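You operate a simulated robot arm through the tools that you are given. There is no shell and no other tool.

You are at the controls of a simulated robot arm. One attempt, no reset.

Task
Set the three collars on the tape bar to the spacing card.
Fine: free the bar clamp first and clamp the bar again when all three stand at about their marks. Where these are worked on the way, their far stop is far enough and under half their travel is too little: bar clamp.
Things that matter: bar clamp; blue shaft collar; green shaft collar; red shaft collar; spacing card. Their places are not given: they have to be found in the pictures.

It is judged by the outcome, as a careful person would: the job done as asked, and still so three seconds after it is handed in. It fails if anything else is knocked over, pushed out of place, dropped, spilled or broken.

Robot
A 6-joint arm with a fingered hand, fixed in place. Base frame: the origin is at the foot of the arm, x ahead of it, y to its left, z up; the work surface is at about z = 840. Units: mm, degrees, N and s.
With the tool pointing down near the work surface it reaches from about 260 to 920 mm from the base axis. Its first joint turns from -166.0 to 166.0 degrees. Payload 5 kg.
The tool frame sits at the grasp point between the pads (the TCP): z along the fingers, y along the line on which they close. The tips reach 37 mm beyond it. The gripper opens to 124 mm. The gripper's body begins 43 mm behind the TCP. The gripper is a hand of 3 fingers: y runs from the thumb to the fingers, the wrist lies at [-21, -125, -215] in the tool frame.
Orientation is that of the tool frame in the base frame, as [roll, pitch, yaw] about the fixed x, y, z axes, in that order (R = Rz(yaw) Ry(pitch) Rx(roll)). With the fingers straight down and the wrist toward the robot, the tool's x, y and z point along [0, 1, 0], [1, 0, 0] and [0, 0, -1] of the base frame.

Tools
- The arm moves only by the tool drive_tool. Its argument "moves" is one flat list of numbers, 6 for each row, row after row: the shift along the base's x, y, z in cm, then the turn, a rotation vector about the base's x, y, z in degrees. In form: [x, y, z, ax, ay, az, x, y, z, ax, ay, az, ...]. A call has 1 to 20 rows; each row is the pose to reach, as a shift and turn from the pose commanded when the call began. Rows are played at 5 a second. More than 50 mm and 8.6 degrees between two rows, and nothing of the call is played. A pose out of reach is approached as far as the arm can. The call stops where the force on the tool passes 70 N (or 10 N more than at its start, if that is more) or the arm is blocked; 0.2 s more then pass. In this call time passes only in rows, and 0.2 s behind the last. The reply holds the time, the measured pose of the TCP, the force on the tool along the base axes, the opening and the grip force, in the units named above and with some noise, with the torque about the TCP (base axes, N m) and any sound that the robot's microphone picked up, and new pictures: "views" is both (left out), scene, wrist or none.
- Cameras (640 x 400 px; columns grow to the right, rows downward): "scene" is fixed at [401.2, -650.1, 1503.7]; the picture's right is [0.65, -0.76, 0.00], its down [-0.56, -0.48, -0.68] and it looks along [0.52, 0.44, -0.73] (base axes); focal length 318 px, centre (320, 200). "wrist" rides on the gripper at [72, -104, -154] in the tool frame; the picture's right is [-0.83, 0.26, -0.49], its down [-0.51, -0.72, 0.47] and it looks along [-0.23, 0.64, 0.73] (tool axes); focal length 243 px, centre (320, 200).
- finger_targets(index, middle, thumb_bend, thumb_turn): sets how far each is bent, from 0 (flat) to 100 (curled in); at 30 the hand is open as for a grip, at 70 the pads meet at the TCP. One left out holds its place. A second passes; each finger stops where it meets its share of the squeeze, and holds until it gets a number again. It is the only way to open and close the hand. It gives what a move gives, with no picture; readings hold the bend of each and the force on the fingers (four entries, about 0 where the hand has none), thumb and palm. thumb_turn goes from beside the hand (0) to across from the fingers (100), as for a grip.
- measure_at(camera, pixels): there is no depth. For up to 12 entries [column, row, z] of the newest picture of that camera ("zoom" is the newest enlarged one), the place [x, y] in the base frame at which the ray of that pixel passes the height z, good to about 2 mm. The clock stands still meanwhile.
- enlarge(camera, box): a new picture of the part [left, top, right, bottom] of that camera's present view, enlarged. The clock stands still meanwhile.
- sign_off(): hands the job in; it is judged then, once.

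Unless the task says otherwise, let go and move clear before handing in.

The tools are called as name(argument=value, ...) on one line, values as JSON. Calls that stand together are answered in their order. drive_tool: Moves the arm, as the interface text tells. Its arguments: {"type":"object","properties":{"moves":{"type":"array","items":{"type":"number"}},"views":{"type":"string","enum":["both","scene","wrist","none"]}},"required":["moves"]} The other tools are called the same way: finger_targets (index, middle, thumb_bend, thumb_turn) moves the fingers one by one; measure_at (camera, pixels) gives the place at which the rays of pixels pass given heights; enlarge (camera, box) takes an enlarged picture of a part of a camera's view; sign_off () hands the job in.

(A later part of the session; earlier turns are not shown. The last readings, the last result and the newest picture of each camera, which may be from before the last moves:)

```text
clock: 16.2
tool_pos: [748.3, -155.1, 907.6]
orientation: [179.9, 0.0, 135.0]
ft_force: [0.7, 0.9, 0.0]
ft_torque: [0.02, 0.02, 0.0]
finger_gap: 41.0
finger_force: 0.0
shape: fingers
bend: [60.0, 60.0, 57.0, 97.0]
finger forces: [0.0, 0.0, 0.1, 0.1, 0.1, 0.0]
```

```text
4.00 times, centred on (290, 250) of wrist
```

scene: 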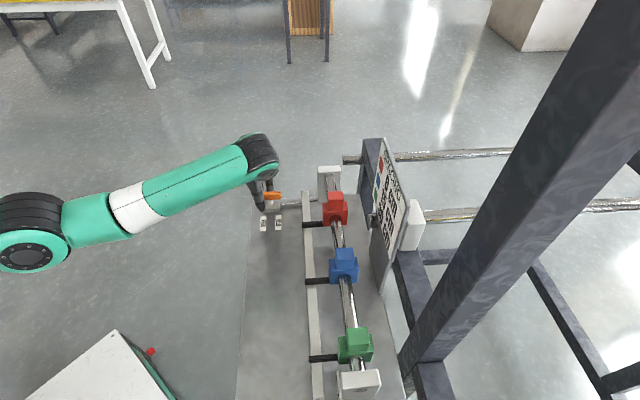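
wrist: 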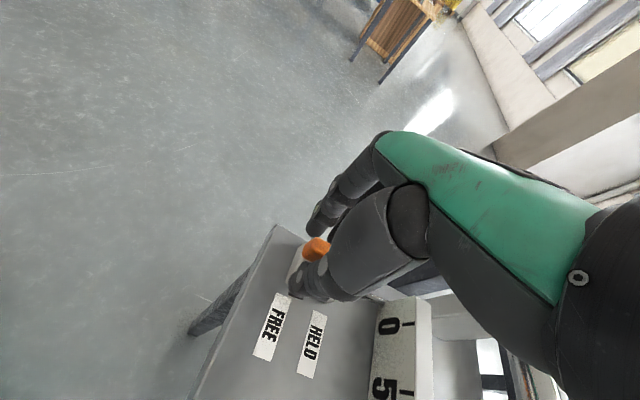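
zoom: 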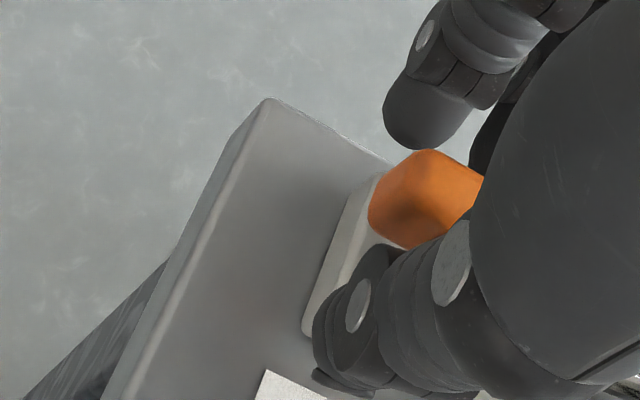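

Thumb and fingers straddle the near end. I'll push +L with the thumb (clockwise turning) in small steps and watch the force.

drive_tool(moves=[0.4, 0.4, 0, 0, 0, 0, 0.8, 0.8, 0, 0, 0, 0, 1.1, 1.1, 0, 0, 0, 0, 1.4, 1.4, 0, 0, 0, 0], views="none")

enlarge(camera="scene", box=[240, 170, 300, 220])

```text
clock: 17.2
tool_pos: [760.7, -142.6, 908.8]
orientation: [179.9, 0.0, 135.1]
ft_force: [-5.5, -3.0, 1.4]
ft_torque: [-0.08, 0.14, 0.0]
finger_gap: 48.0
finger_force: 3.0
shape: fingers
bend: [60.0, 60.0, 54.0, 97.0]
finger forces: [0.0, 0.0, 0.0, 0.1, 6.4, 0.1]
```

```text
8.00 times, centred on (270, 195) of scene
```

zoom: 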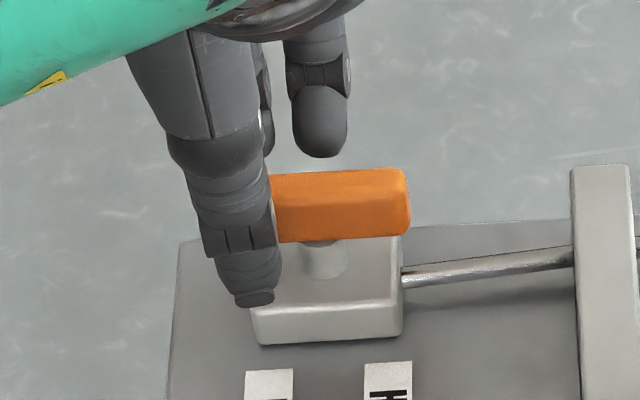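

The thumb yields (54 at 6 N). I'll push further to load it more.

drive_tool(moves=[0.4, 0.4, 0, 0, 0, 0, 0.8, 0.8, 0, 0, 0, 0, 1.2, 1.2, 0, 0, 0, 0], views="none")

enlarge(camera="scene", box=[240, 170, 300, 220])

```text
clock: 18.0
tool_pos: [771.2, -130.2, 908.6]
orientation: [-179.9, 0.0, 135.2]
ft_force: [-18.8, -17.7, 7.0]
ft_torque: [-0.35, 0.36, 0.1]
finger_gap: 64.6
finger_force: 12.8
shape: fingers
bend: [60.0, 60.0, 47.0, 96.0]
finger forces: [0.0, 0.0, 0.0, 0.1, 25.3, 0.1]
```

```text
8.00 times, centred on (270, 195) of scene
```

zoom: 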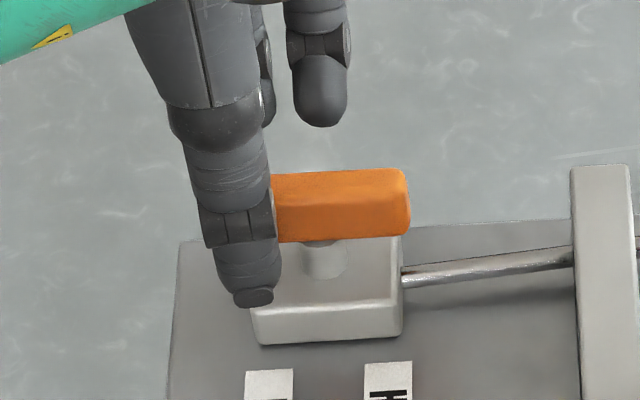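

25 N at the near end toward +L did nothing. Now I'll pull the near end the other way (-L) with the fingers.

drive_tool(moves=[-0.8, -0.8, 0, 0, 0, 0, -1.6, -1.6, 0, 0, 0, 0, -2.4, -2.4, 0, 0, 0, 0, -3.0, -3.0, 0, 0, 0, 0, -3.4, -3.4, 0, 0, 0, 0, -3.8, -3.8, 0, 0, 0, 0], views="none")

enlarge(camera="scene", box=[240, 170, 300, 220])

```text
clock: 19.4
tool_pos: [737.0, -167.0, 908.2]
orientation: [-180.0, 0.0, 135.0]
ft_force: [3.5, 2.8, 1.7]
ft_torque: [0.09, -0.13, 0.0]
finger_gap: 44.1
finger_force: 2.1
shape: fingers
bend: [59.0, 59.0, 57.0, 97.0]
finger forces: [2.3, 2.5, 0.1, 0.0, 0.0, 0.0]
```

```text
8.00 times, centred on (270, 195) of scene
```

zoom: 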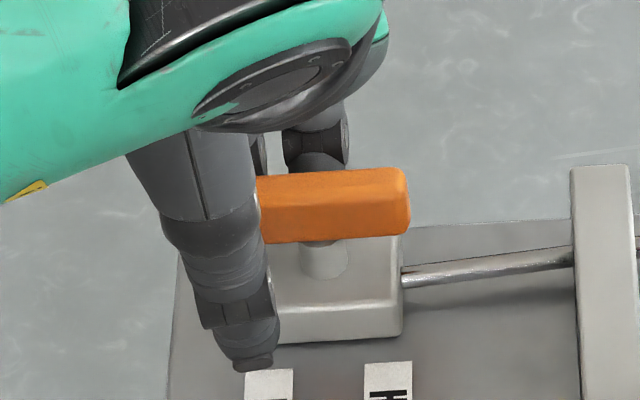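

drive_tool(moves=[-0.4, -0.4, 0, 0, 0, 0, -0.8, -0.8, 0, 0, 0, 0, -1.2, -1.2, 0, 0, 0, 0], views="none")

enlarge(camera="scene", box=[240, 170, 300, 220])

```text
clock: 20.2
tool_pos: [725.1, -177.0, 908.2]
orientation: [180.0, 0.0, 135.1]
ft_force: [6.1, 22.9, 7.8]
ft_torque: [0.84, -0.5, 0.65]
finger_gap: 49.2
finger_force: 11.0
shape: fingers
bend: [55.0, 51.0, 57.0, 97.0]
finger forces: [6.1, 16.7, 0.1, 0.0, 0.0, 0.0]
```

```text
8.00 times, centred on (270, 195) of scene
```

zoom: 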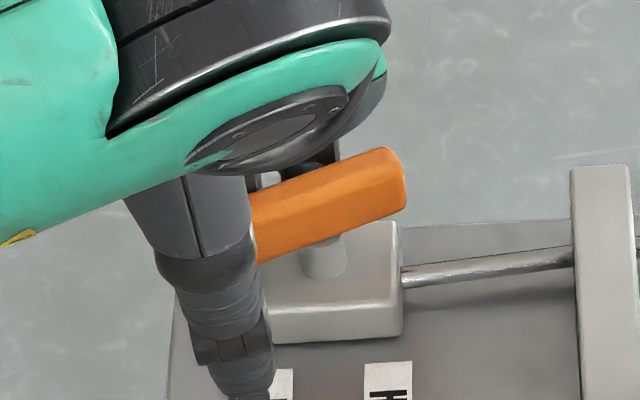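

The near end has begun to swing counterclockwise toward FREE — it is a turn handle. I'll keep the contact and rotate the whole hand about the pivot (760.8,-168.3) by up to 30°.

drive_tool(moves=[0.13, -0.44, 0, 0, 0, 7.5, 0.35, -0.9, 0, 0, 0, 15, 0.6, -1.3, 0, 0, 0, 22.5, 0.91, -1.67, 0, 0, 0, 30], views="both")

enlarge(camera="scene", box=[240, 170, 300, 220])

enlarge(camera="wrist", box=[230, 180, 370, 300])

```text
clock: 21.2
tool_pos: [731.9, -194.3, 907.1]
orientation: [-180.0, -0.1, 165.2]
ft_force: [-6.0, 23.1, 4.8]
ft_torque: [0.82, 0.09, 0.59]
finger_gap: 49.1
finger_force: 9.7
shape: fingers
bend: [55.0, 50.0, 57.0, 97.0]
finger forces: [5.2, 14.9, 0.0, 0.0, 0.2, 0.0]
```

scene: 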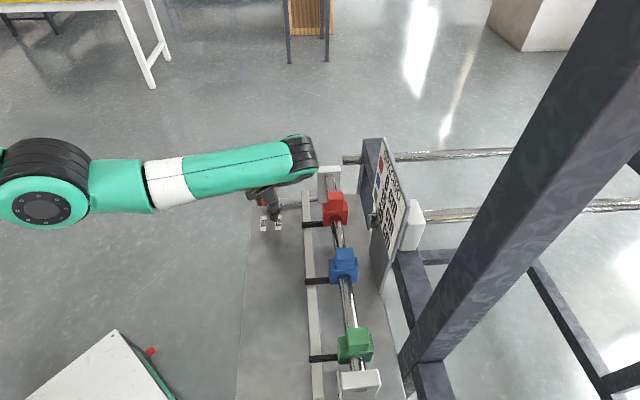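
wrist: 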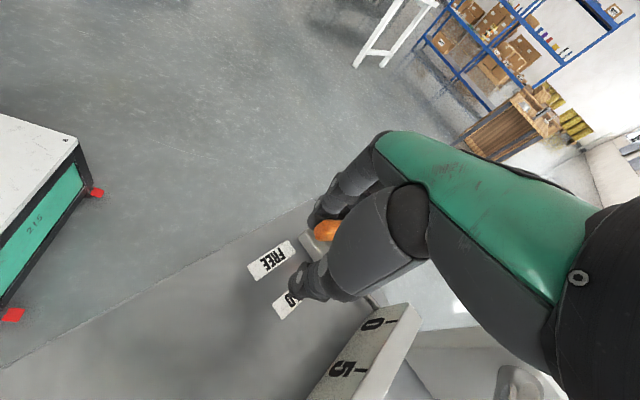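

```text
8.00 times, centred on (270, 195) of scene
```

zoom: 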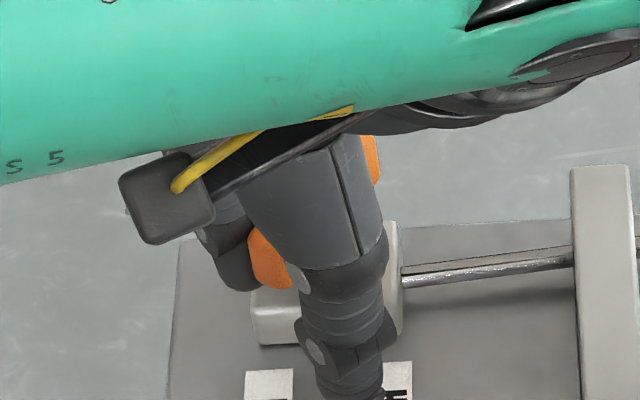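

```text
3.33 times, centred on (300, 240) of wrist
```

zoom: 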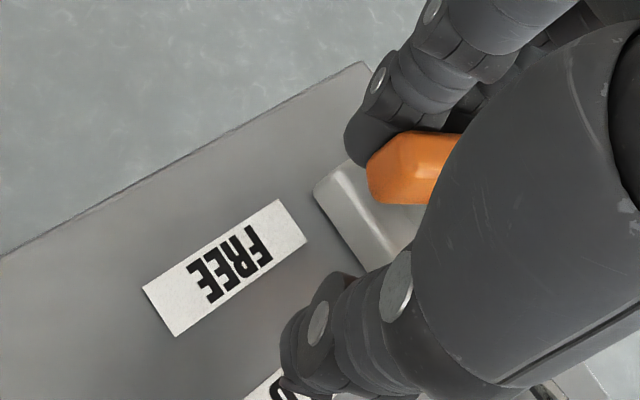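

The handle is now near 45°. I'll continue another 15° about the pivot and watch the force for the stop.

drive_tool(moves=[0.36, -0.36, 0, 0, 0, 7.5, 0.77, -0.66, 0, 0, 0, 15], views="both")

enlarge(camera="wrist", box=[230, 180, 370, 300])

```text
clock: 21.8
tool_pos: [719.1, -196.5, 914.3]
orientation: [-179.9, 0.1, -179.9]
ft_force: [-0.3, 3.0, -1.1]
ft_torque: [0.07, -0.02, 0.08]
finger_gap: 41.8
finger_force: 1.5
shape: fingers
bend: [60.0, 58.0, 57.0, 97.0]
finger forces: [0.0, 2.3, 0.0, 0.0, 0.1, 0.1]
out of reach, approached as far as the arm can: row 1, 2
```

scene: 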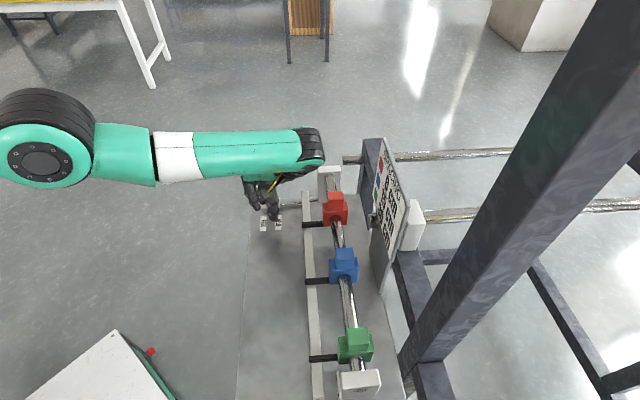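
wrist: 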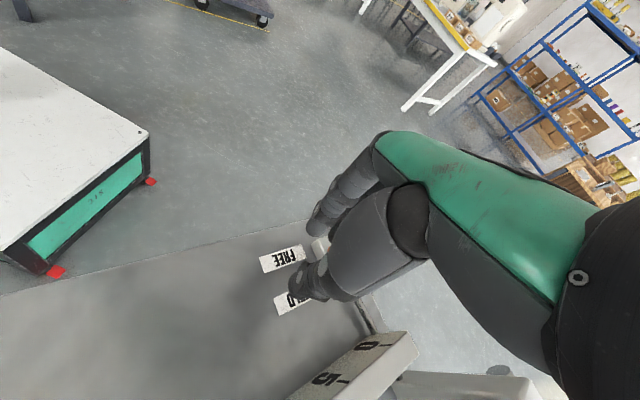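

```text
3.33 times, centred on (300, 240) of wrist
```

zoom: 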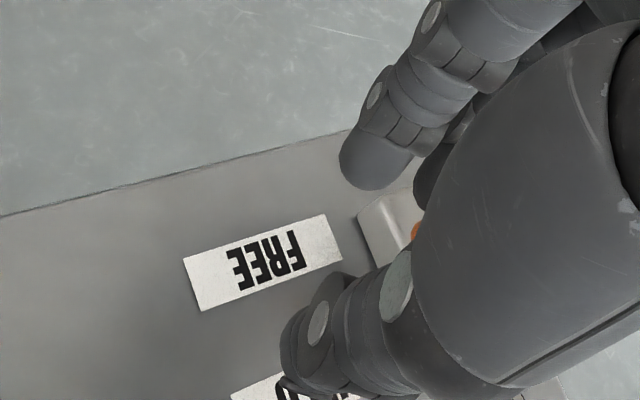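

The arm ran out of reach there. I'll lift straight up, turn back toward yaw 90 and look at the handle.

drive_tool(moves=[0, 0, 3, 0, 0, 0, 0, 0, 6, 0, 0, 0, -0.5, 1, 9, 0, 0, -8, -1, 2, 10, 0, 0, -16, -1.5, 3, 10, 0, 0, -24, -2, 3, 10, 0, 0, -32, -2, 3, 10, 0, 0, -40, -2, 3, 10, 0, 0, -48, -2, 3, 10, 0, 0, -56, -2, 3, 10, 0, 0, -64, -2, 3, 10, 0, 0, -72, -2, 3, 10, 0, 0, -80, -2, 3, 10, 0, 0, -88], views="both")

enlarge(camera="scene", box=[240, 170, 300, 220])

```text
clock: 24.6
tool_pos: [698.1, -165.2, 1013.7]
orientation: [-180.0, 0.0, 91.9]
ft_force: [0.0, -0.7, 0.4]
ft_torque: [0.02, 0.01, -0.02]
finger_gap: 41.9
finger_force: 0.0
shape: fingers
bend: [60.0, 60.0, 57.0, 97.0]
finger forces: [0.0, 0.0, 0.1, 0.1, 0.0, 0.1]
```

scene: 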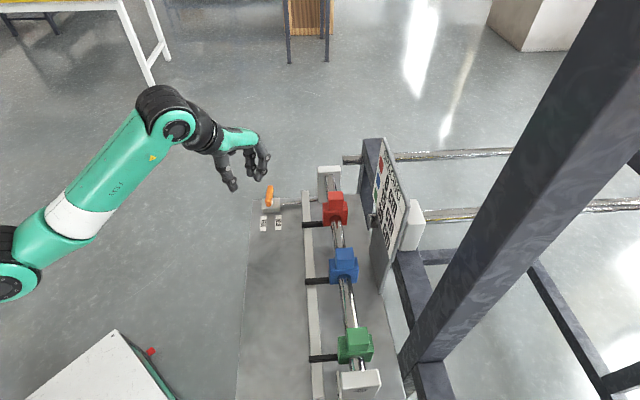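
wrist: 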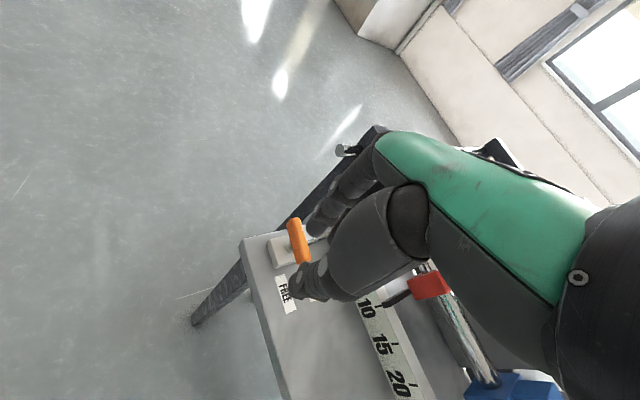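

```text
8.00 times, centred on (270, 195) of scene
```

zoom: 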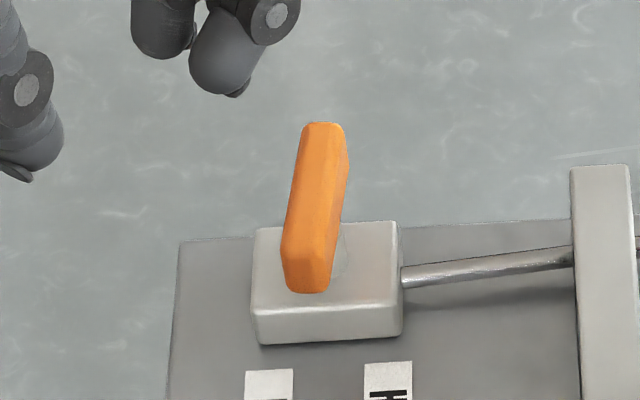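

The handle has swung to roughly 80–85° (now nearly along the bar direction). I'll push its near arm on to the stop with the thumb: open a bit, yaw to 45 over (745,-184), and come down.

finger_targets(index=50, middle=50, thumb_bend=50)

drive_tool(moves=[0.8, -0.3, 0, 0, 0, -8, 1.6, -0.6, 0, 0, 0, -16, 2.4, -0.9, 0, 0, 0, -24, 3.2, -1.2, 0, 0, 0, -32, 4, -1.5, 0, 0, 0, -40, 4.7, -1.8, 0, 0, 0, -47, 4.7, -1.8, -4, 0, 0, -47, 4.7, -1.8, -8, 0, 0, -47, 4.7, -1.8, -10.5, 0, 0, -47], views="both")

enlarge(camera="scene", box=[240, 170, 300, 220])

enlarge(camera="wrist", box=[210, 150, 350, 270])

```text
clock: 25.6
tool_pos: [698.6, -164.7, 1013.6]
orientation: [179.9, 0.1, 92.1]
ft_force: [-0.1, -0.4, 0.4]
ft_torque: [-0.01, 0.0, 0.02]
finger_gap: 67.1
finger_force: 0.0
shape: fingers
bend: [50.0, 50.0, 50.0, 97.0]
finger forces: [0.0, 0.1, 0.1, 0.0, 0.0, 0.0]
```

```text
clock: 27.6
tool_pos: [743.5, -182.2, 909.8]
orientation: [180.0, 0.0, 45.0]
ft_force: [-0.1, -0.1, -0.4]
ft_torque: [-0.01, -0.01, 0.0]
finger_gap: 67.5
finger_force: 0.2
shape: fingers
bend: [50.0, 50.0, 50.0, 97.0]
finger forces: [0.1, 0.0, 0.0, 0.0, 0.1, 0.0]
```

scene: 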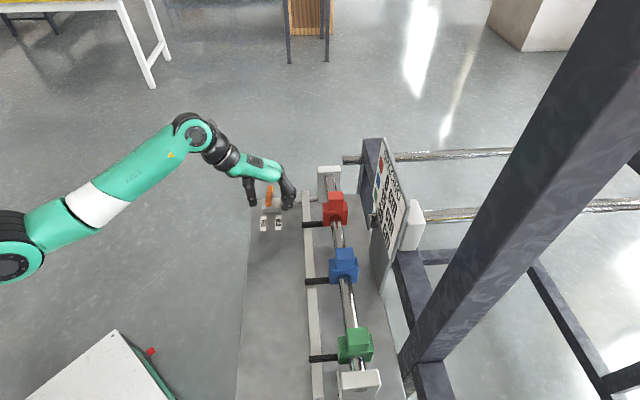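
wrist: 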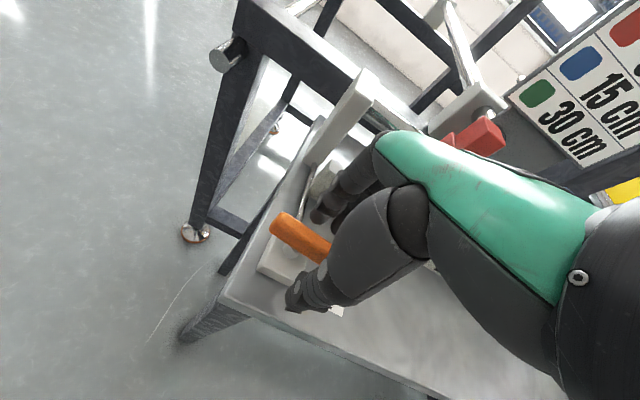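

```text
8.00 times, centred on (270, 195) of scene
```

zoom: 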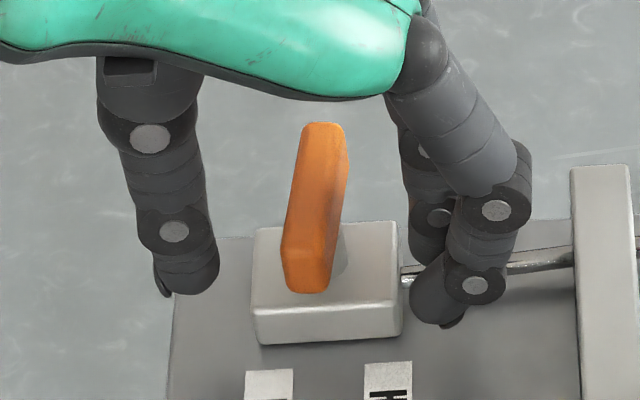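

```text
3.33 times, centred on (280, 210) of wrist
```

zoom: 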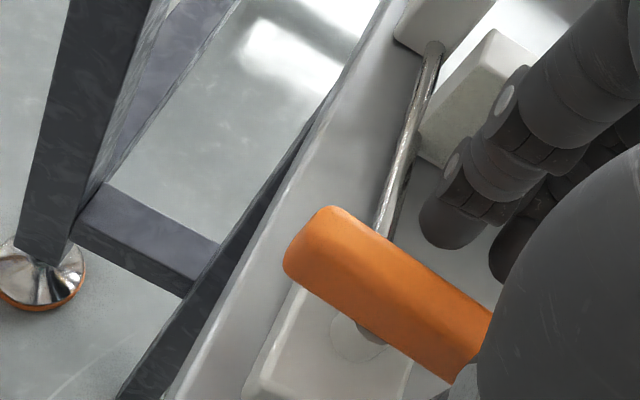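

Fingers would meet the rail if I pushed +F with the thumb, so I'll instead use the fingers on the far arm: raise 2 cm, shift +L 4 cm, lower, then pull -F.

drive_tool(moves=[0, 0, 2, 0, 0, 0, 1.4, 1.4, 2.5, 0, 0, 0, 2.8, 2.8, 2, 0, 0, 0, 2.8, 2.8, 0, 0, 0, 0, 2.3, 3.3, 0, 0, 0, 0, 1.8, 3.8, 0, 0, 0, 0], views="both")

enlarge(camera="scene", box=[240, 170, 300, 220])

```text
clock: 29.0
tool_pos: [762.7, -143.3, 909.5]
orientation: [-180.0, 0.0, 45.0]
ft_force: [-0.8, 0.5, -0.1]
ft_torque: [0.01, -0.01, 0.02]
finger_gap: 67.2
finger_force: 0.0
shape: fingers
bend: [50.0, 50.0, 50.0, 97.0]
finger forces: [0.0, 0.0, 0.1, 0.0, 0.0, 0.1]
```

scene: 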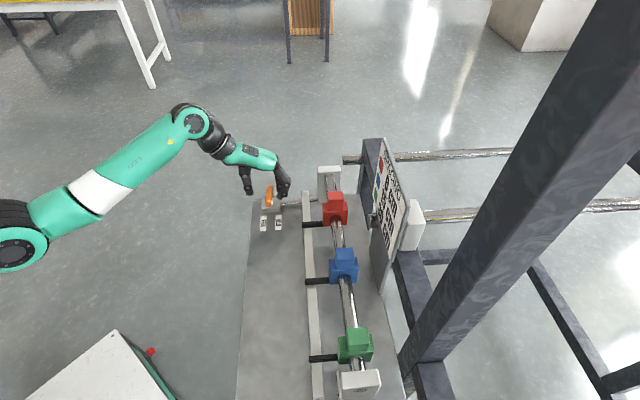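
wrist: 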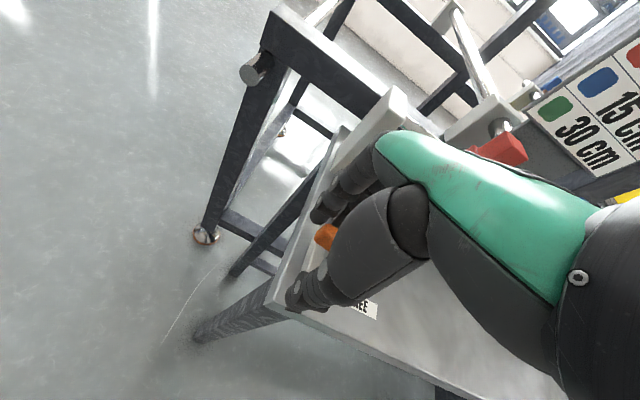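

```text
8.00 times, centred on (270, 195) of scene
```

zoom: 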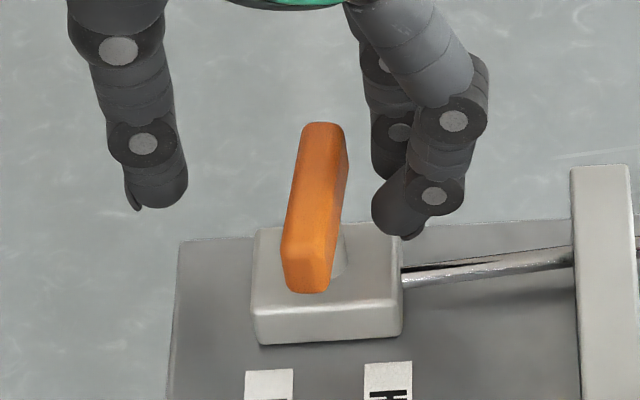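

Fingers stand on the +F side of the far arm, free. I'll pull toward -F (−x,+y) in small steps until force rises.

drive_tool(moves=[-0.4, 0.4, 0, 0, 0, 0, -0.8, 0.8, 0, 0, 0, 0, -1.2, 1.2, 0, 0, 0, 0, -1.6, 1.6, 0, 0, 0, 0], views="none")

enlarge(camera="scene", box=[240, 170, 300, 220])

```text
clock: 30.0
tool_pos: [747.9, -131.3, 911.2]
orientation: [179.7, -0.2, 45.0]
ft_force: [13.4, -5.7, -1.7]
ft_torque: [-0.12, -0.23, 0.23]
finger_gap: 76.2
finger_force: 7.8
shape: fingers
bend: [44.0, 46.0, 50.0, 97.0]
finger forces: [9.0, 6.2, 0.0, 0.0, 0.0, 0.0]
```

```text
8.00 times, centred on (270, 195) of scene
```

zoom: 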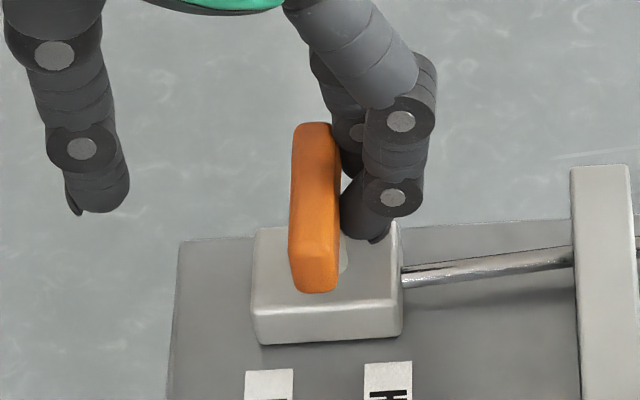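

It turned a bit more. Continuing the pull toward -F.

drive_tool(moves=[-0.4, 0.4, 0, 0, 0, 0, -0.8, 0.8, 0, 0, 0, 0, -1.2, 1.2, 0, 0, 0, 0], views="none")

enlarge(camera="scene", box=[240, 170, 300, 220])

```text
clock: 30.8
tool_pos: [737.2, -120.1, 910.3]
orientation: [179.7, -0.1, 44.8]
ft_force: [36.1, -30.7, -3.8]
ft_torque: [-0.49, -0.38, 0.14]
finger_gap: 93.1
finger_force: 21.3
shape: fingers
bend: [32.0, 39.0, 50.0, 97.0]
finger forces: [25.7, 17.0, 0.0, 0.0, 0.0, 0.0]
```

```text
8.00 times, centred on (270, 195) of scene
```

zoom: 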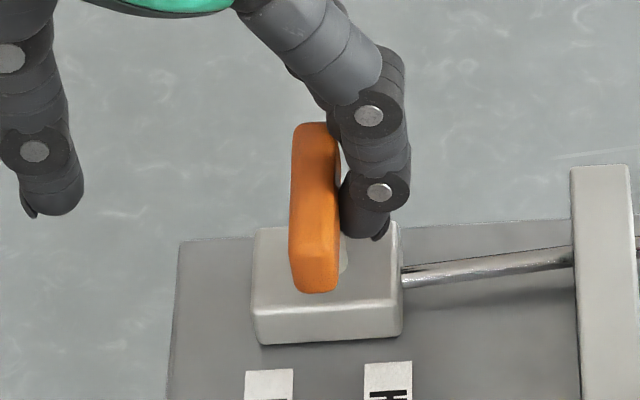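

The handle no longer moves under 43 N: that is the FREE stop. I'll back off, lift, and move to view the red collar and the lamp.

drive_tool(moves=[0.9, -0.9, 0, 0, 0, 0, 1.8, -1.8, 0.5, 0, 0, 0, 1.8, -1.8, 4.5, 0, 0, 0, 1.8, -1.8, 8.5, 0, 0, 0, 1.8, -1.8, 12.5, 0, 0, 0, 1.8, -1.8, 15, 0, 0, 0, 0, -5, 15, 0, 0, 0, 0, -9, 15, 0, 0, 0, 0, -13, 15, 0, 0, 0, 0, -17, 15, 0, 0, 0, 0, -21, 15, 0, 0, 0, 0, -25, 15, 0, 0, 0, 0, -28, 15, 0, 0, 0], views="both")

```text
clock: 33.6
tool_pos: [734.3, -397.9, 1057.4]
orientation: [179.9, -0.1, 44.9]
ft_force: [0.0, 0.9, -0.4]
ft_torque: [-0.01, 0.02, -0.02]
finger_gap: 67.6
finger_force: 0.1
shape: fingers
bend: [50.0, 50.0, 50.0, 97.0]
finger forces: [0.0, 0.0, 0.0, 0.0, 0.0, 0.1]
```

scene: 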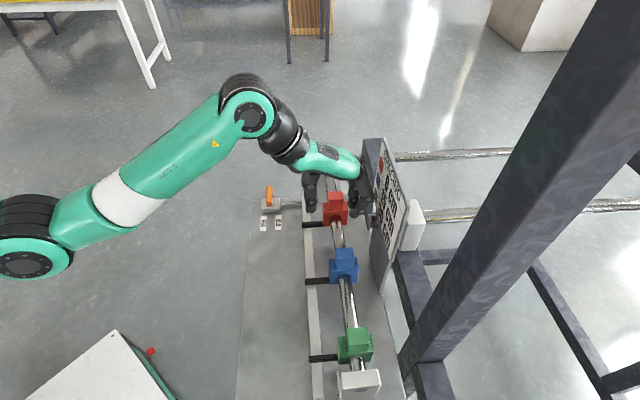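
wrist: 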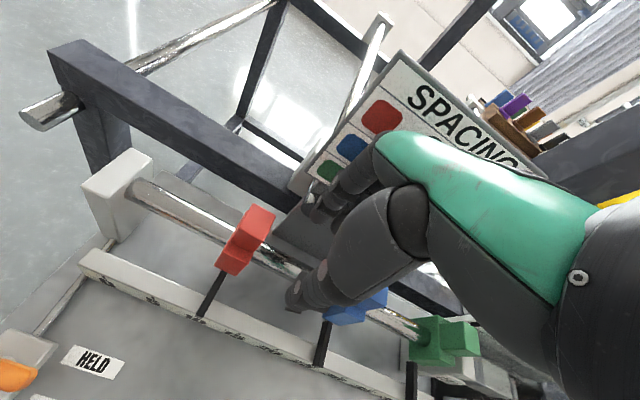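

Red collar is clear at (245,240) in the wrist view; panel and lamp stand close behind the bar. I'll enlarge to measure the collar's cube and the panel's clearance.

enlarge(camera="wrist", box=[180, 180, 320, 330])

enlarge(camera="scene", box=[290, 150, 410, 270])

enlarge(camera="wrist", box=[60, 140, 240, 330])

```text
2.67 times, centred on (250, 255) of wrist
```

zoom: 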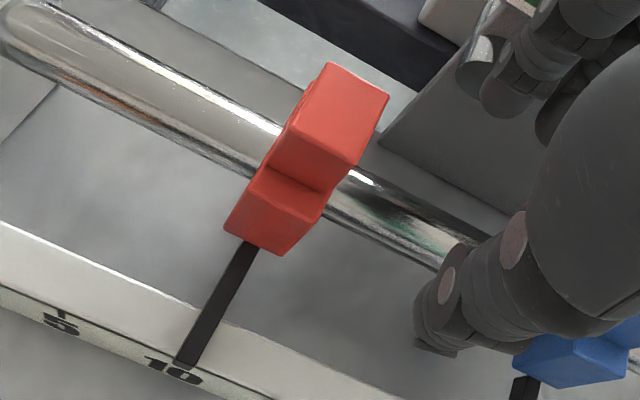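

```text
3.33 times, centred on (350, 210) of scene
```

zoom: 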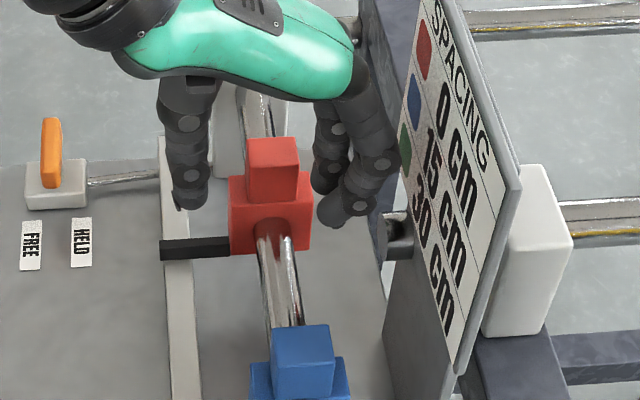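

```text
2.11 times, centred on (150, 235) of wrist
```

zoom: 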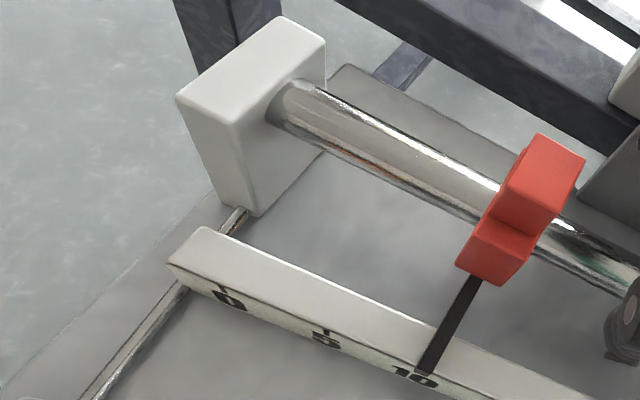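

I'll triangulate the red cube's top corners and post in both cameras.

measure_at(camera="wrist", pixels=[[261.2, 241.9, 960], [261.2, 241.9, 980], [238.8, 228, 960], [238.8, 228, 980], [252.6, 204.4, 960], [252.6, 204.4, 980], [275.5, 216.4, 960], [275.5, 216.4, 980]])

measure_at(camera="scene", pixels=[[328, 200.6, 960], [328, 200.6, 980], [328.4, 192, 960], [328.4, 192, 980], [343, 191, 960], [343, 191, 980], [343.6, 199.4, 960], [343.6, 199.4, 980]])

```text
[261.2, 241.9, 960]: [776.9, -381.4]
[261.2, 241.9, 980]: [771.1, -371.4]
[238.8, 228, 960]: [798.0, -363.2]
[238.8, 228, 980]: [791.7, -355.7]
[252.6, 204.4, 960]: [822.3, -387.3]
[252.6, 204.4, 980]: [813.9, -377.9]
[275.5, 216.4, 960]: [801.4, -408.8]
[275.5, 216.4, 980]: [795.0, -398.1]
```

```text
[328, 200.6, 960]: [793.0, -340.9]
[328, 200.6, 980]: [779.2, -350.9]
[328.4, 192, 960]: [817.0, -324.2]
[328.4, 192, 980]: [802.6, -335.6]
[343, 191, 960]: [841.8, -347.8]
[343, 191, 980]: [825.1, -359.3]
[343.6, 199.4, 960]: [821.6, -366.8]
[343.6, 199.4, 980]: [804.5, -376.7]
```

The red tab's top is near z≈1000, centred at F≈815, L≈297 (33 mm deep, 25 mm along the bar). I'll triangulate the card and lamp for clearance, and the block's top height.

measure_at(camera="wrist", pixels=[[381, 117, 1000], [381, 117, 1040], [330, 170, 1000], [330, 170, 1040], [313, 196, 960], [313, 196, 1000]])

measure_at(camera="scene", pixels=[[381.2, 165, 1000], [381.2, 165, 1040], [375.5, 195.6, 1000], [375.5, 195.6, 1040], [371.5, 221, 960], [371.5, 221, 1000], [329, 210.6, 960], [329, 210.6, 980], [343, 210, 960], [343, 210, 980]])

```text
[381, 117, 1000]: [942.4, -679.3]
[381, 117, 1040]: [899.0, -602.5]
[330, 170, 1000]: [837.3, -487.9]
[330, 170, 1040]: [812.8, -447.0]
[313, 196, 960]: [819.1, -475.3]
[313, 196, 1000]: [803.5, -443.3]
```

```text
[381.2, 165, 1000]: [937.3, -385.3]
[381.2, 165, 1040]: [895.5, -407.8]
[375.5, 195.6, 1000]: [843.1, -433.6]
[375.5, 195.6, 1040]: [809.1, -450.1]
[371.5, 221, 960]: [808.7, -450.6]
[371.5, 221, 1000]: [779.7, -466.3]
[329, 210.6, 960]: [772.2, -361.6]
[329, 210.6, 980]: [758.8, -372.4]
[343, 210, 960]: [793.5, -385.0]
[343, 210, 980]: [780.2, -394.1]
```

Card plane is at F≈893, block top z≈966, tab 966–1000. I'll come over the red tab (786,-366) with the gap at 67 mm and descend to TCP z≈1008 for a grip across the bar.

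drive_tool(moves=[0, 0, 1.5, 0, 0, 0, 2.6, 1.6, 1.5, 0, 0, 0, 5.2, 3.15, 1.5, 0, 0, 0], views="both")

enlarge(camera="scene", box=[290, 150, 410, 250])

enlarge(camera="wrist", box=[220, 180, 360, 330])

```text
clock: 34.4
tool_pos: [787.4, -366.4, 1073.5]
orientation: [179.9, -0.1, 45.0]
ft_force: [-1.1, 3.2, 0.4]
ft_torque: [-0.03, -0.02, 0.08]
finger_gap: 67.4
finger_force: 0.9
shape: fingers
bend: [50.0, 51.0, 50.0, 97.0]
finger forces: [0.0, 2.4, 0.0, 0.1, 0.0, 0.0]
```

scene: 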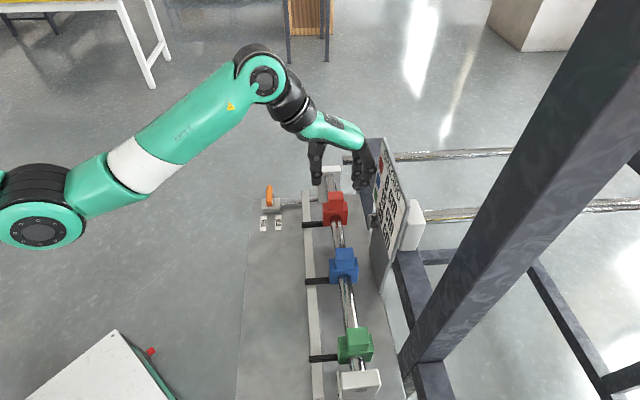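
wrist: 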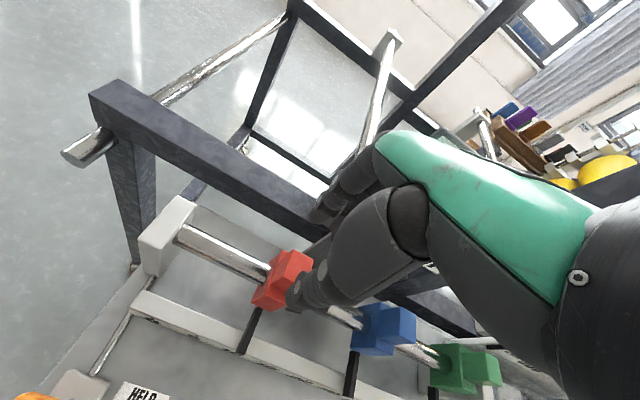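

```text
4.00 times, centred on (350, 200) of scene
```

zoom: 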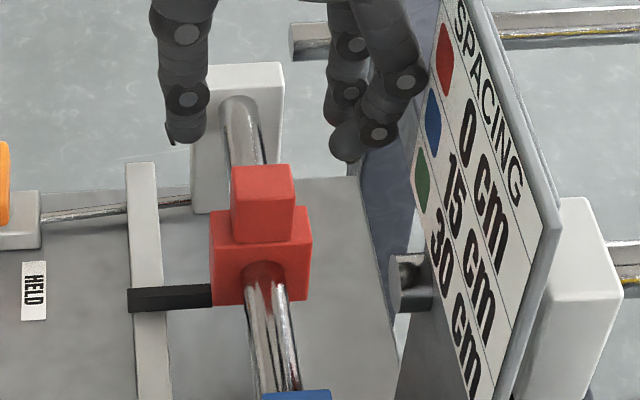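

```text
2.67 times, centred on (290, 255) of wrist
```

zoom: 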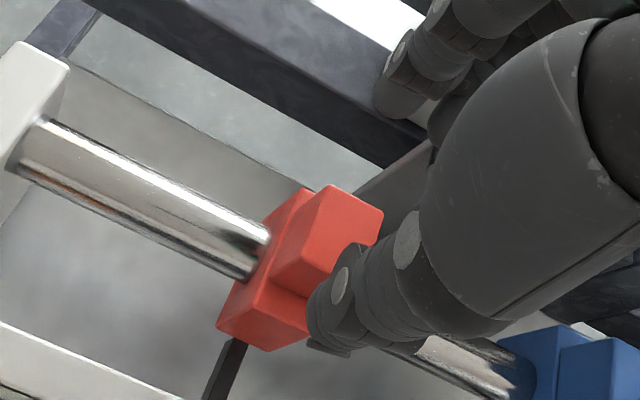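

The middle finger reads 2.4 N and force +y 3 N: it just brushes the card's edge with this opening. I'll back off toward the robot, move to the right of the red collar, and use a closed-finger fist to push the tab instead.

drive_tool(moves=[-1.0, 1.0, 0, 0, 0, 0, -2.0, 2.0, 0, 0, 0, 0, -3.7, 0.2, 0, 0, 0, 0, -5.5, -1.6, 0, 0, 0, 0], views="none")

finger_targets(index=72, middle=72, thumb_bend=70)

drive_tool(moves=[0, 0, 0, 0, 0, 0], views="both")

enlarge(camera="scene", box=[290, 150, 410, 250])

```text
clock: 35.4
tool_pos: [733.7, -382.8, 1074.2]
orientation: [-179.9, 0.0, 45.0]
ft_force: [0.2, 0.1, 0.0]
ft_torque: [-0.01, 0.03, 0.0]
finger_gap: 67.7
finger_force: 0.1
shape: fingers
bend: [50.0, 50.0, 50.0, 97.0]
finger forces: [0.0, 0.0, 0.0, 0.1, 0.0, 0.0]
```

```text
clock: 36.4
tool_pos: [733.6, -383.6, 1074.5]
orientation: [180.0, 0.0, 45.0]
ft_force: [-0.2, 0.6, -0.3]
ft_torque: [0.03, 0.0, 0.03]
finger_gap: 3.3
finger_force: 0.0
shape: fingers
bend: [72.0, 72.0, 69.0, 97.0]
finger forces: [0.0, 0.0, 0.0, 0.0, 0.1, 0.0]
```

```text
clock: 36.8
tool_pos: [732.3, -382.3, 1075.8]
orientation: [-180.0, 0.1, 45.0]
ft_force: [0.1, -0.2, -0.8]
ft_torque: [0.02, -0.02, 0.0]
finger_gap: 3.5
finger_force: 0.1
shape: fingers
bend: [72.0, 72.0, 69.0, 97.0]
finger forces: [0.0, 0.0, 0.0, 0.1, 0.1, 0.0]
```

scene: 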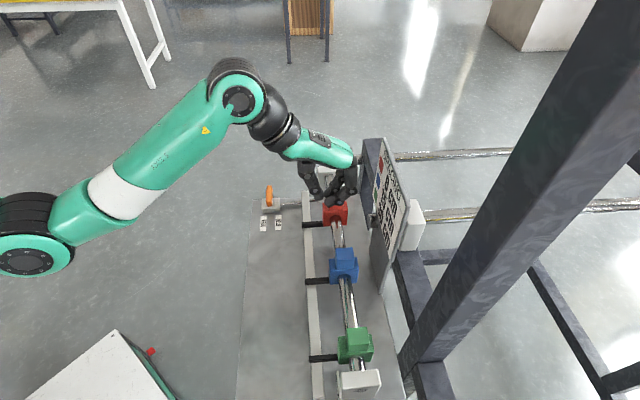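
wrist: 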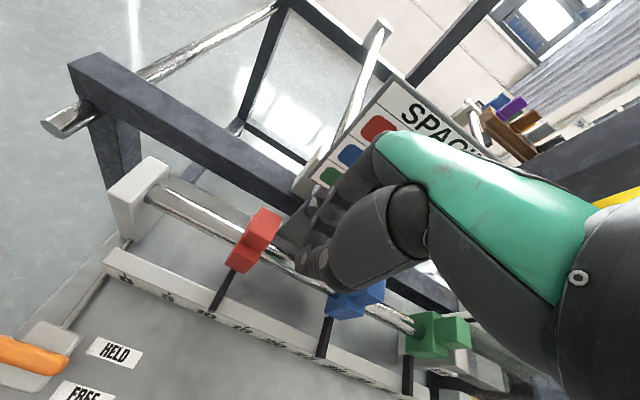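

```text
4.00 times, centred on (350, 200) of scene
```

zoom: 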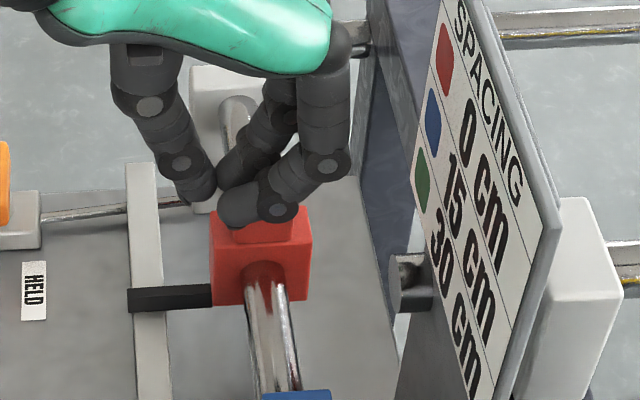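

The fist is compact and clear of the card. I'll descend between red and blue to z≈1010 at F≈803.

drive_tool(moves=[0.5, -0.5, -3, 0, 0, 0, 1.0, -1.0, -6.5, 0, 0, 0], views="both")

enlarge(camera="scene", box=[290, 170, 410, 270])

enlarge(camera="wrist", box=[200, 170, 400, 330])

```text
clock: 37.4
tool_pos: [744.8, -391.0, 1008.5]
orientation: [180.0, 0.0, 45.0]
ft_force: [-0.5, 0.6, 0.1]
ft_torque: [-0.01, -0.01, 0.01]
finger_gap: 3.1
finger_force: 0.0
shape: fingers
bend: [72.0, 72.0, 69.0, 97.0]
finger forces: [0.0, 0.0, 0.1, 0.0, 0.0, 0.0]
```

scene: 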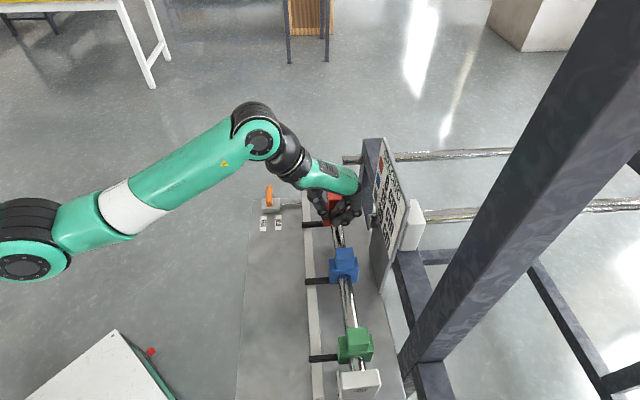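
wrist: 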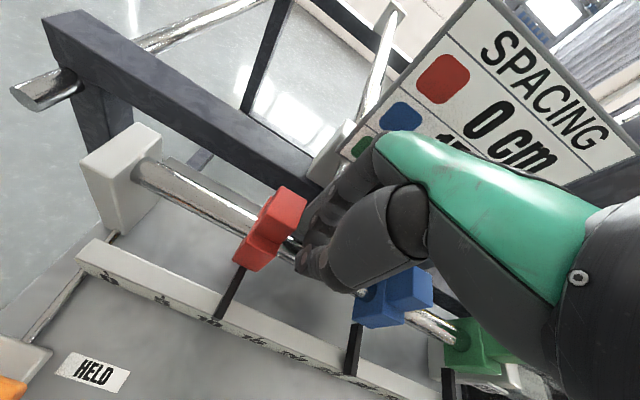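

```text
4.00 times, centred on (350, 220) of scene
```

zoom: 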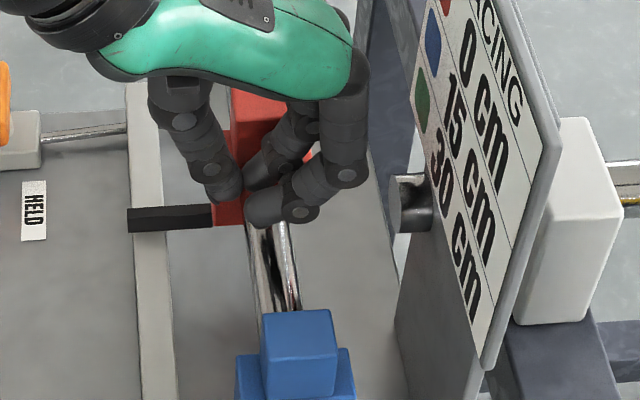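

```text
2.50 times, centred on (300, 250) of wrist
```

zoom: 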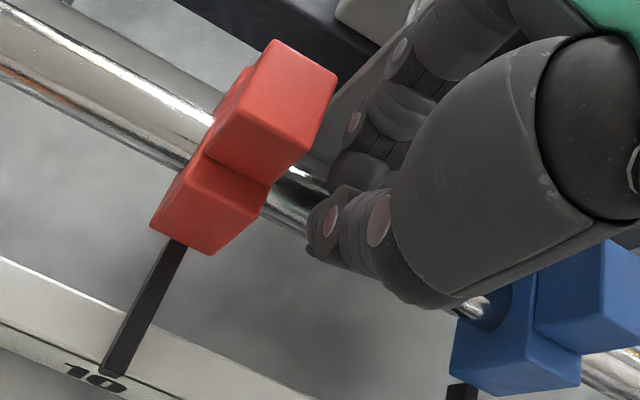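

The fist is between red and blue at tab height. I'll push +L (x+,y+) in small steps, watching force and sound.

drive_tool(moves=[0.5, 0.5, 0, 0, 0, 0, 1.0, 1.0, 0, 0, 0, 0, 1.5, 1.5, 0, 0, 0, 0, 2.0, 2.0, 0, 0, 0, 0], views="wrist")

enlarge(camera="wrist", box=[200, 170, 400, 330])

```text
clock: 38.4
tool_pos: [762.4, -371.3, 1010.2]
orientation: [180.0, 0.0, 45.1]
ft_force: [-0.6, -1.7, -0.7]
ft_torque: [0.02, 0.01, -0.01]
finger_gap: 3.4
finger_force: 0.1
shape: fingers
bend: [72.0, 72.0, 69.0, 97.0]
finger forces: [0.4, 0.0, 0.1, 0.1, 0.0, 0.0]
```

wrist: 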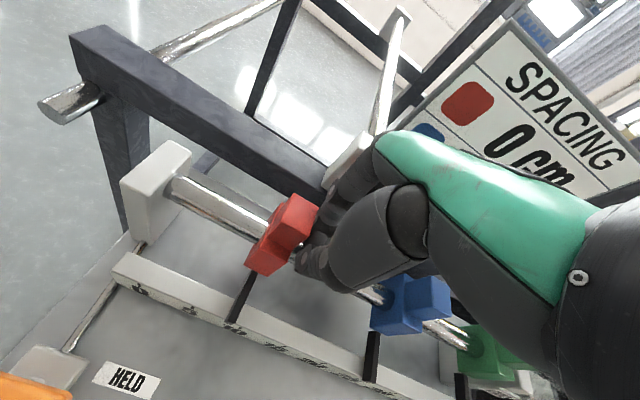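

```text
2.50 times, centred on (300, 250) of wrist
```

zoom: 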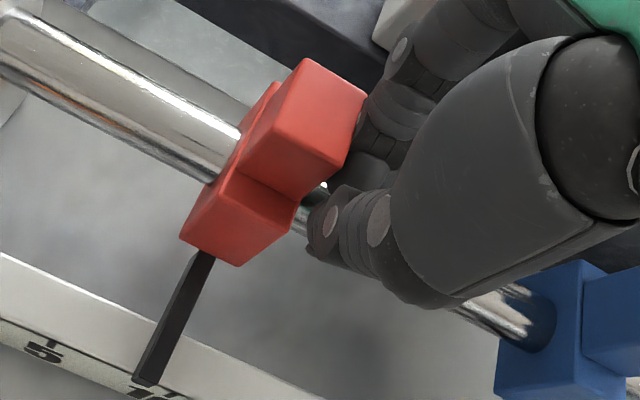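

Contact: the red collar slides with hardly any force, its pointer already about 9 cm. I'll keep pushing +L by 65 mm slowly, then look again.

drive_tool(moves=[0.7, 0.7, 0, 0, 0, 0, 1.4, 1.4, 0, 0, 0, 0, 2.1, 2.1, 0, 0, 0, 0, 2.8, 2.8, 0, 0, 0, 0, 3.4, 3.4, 0, 0, 0, 0, 4.0, 4.0, 0, 0, 0, 0, 4.4, 4.4, 0, 0, 0, 0, 4.6, 4.6, 0, 0, 0, 0], views="both")

enlarge(camera="wrist", box=[180, 170, 340, 330])

```text
clock: 40.2
tool_pos: [808.4, -325.8, 1008.7]
orientation: [-180.0, 0.0, 45.1]
ft_force: [-0.5, -1.0, 0.4]
ft_torque: [0.0, 0.0, -0.03]
finger_gap: 3.5
finger_force: 0.1
shape: fingers
bend: [72.0, 72.0, 69.0, 97.0]
finger forces: [1.0, 0.1, 0.0, 0.0, 0.1, 0.0]
```

scene: 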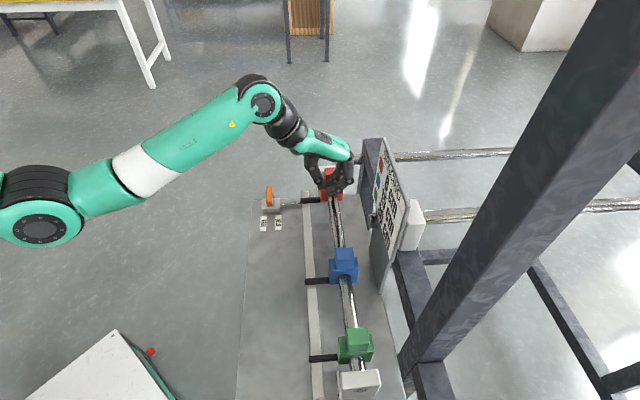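
wrist: 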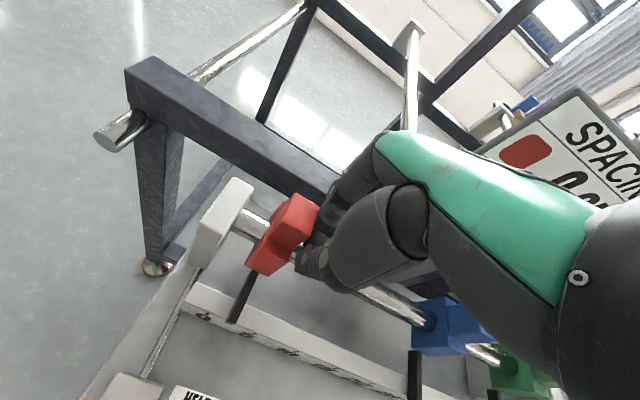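

```text
2.50 times, centred on (260, 250) of wrist
```

zoom: 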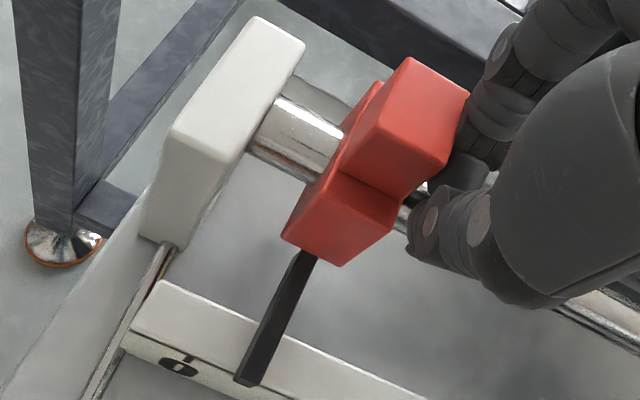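

The pointer is about 2.5 cm from the 0 tick. I'll push another 20 mm and look.

drive_tool(moves=[0.4, 0.4, 0, 0, 0, 0, 0.8, 0.8, 0, 0, 0, 0, 1.1, 1.1, 0, 0, 0, 0, 1.4, 1.4, 0, 0, 0, 0], views="wrist")

enlarge(camera="wrist", box=[200, 230, 300, 330])

```text
clock: 41.2
tool_pos: [822.9, -310.6, 1010.0]
orientation: [-180.0, 0.0, 45.0]
ft_force: [-0.5, -0.3, 0.3]
ft_torque: [0.01, 0.04, 0.01]
finger_gap: 3.1
finger_force: 0.6
shape: fingers
bend: [72.0, 72.0, 69.0, 97.0]
finger forces: [0.4, 0.1, 0.0, 0.0, 0.0, 0.0]
```

wrist: 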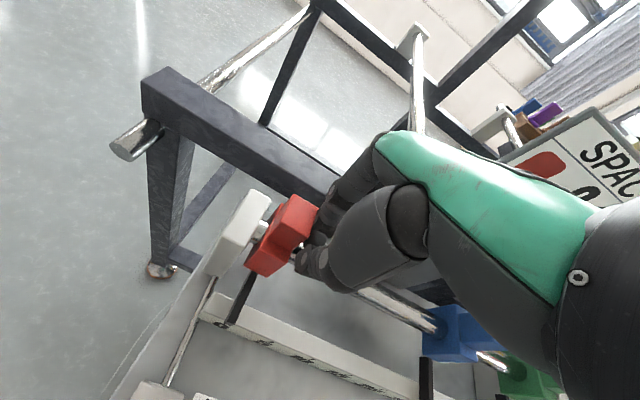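

```text
4.00 times, centred on (250, 280) of wrist
```

zoom: 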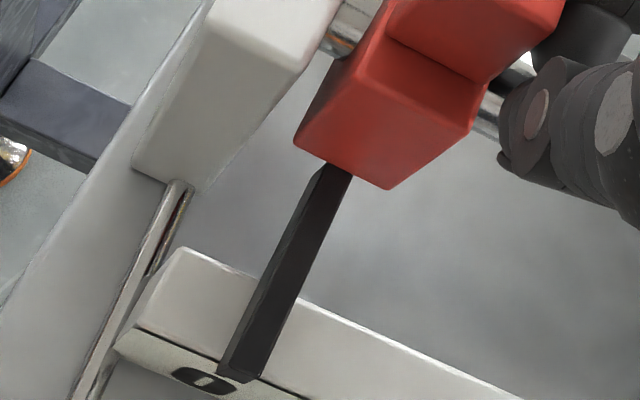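

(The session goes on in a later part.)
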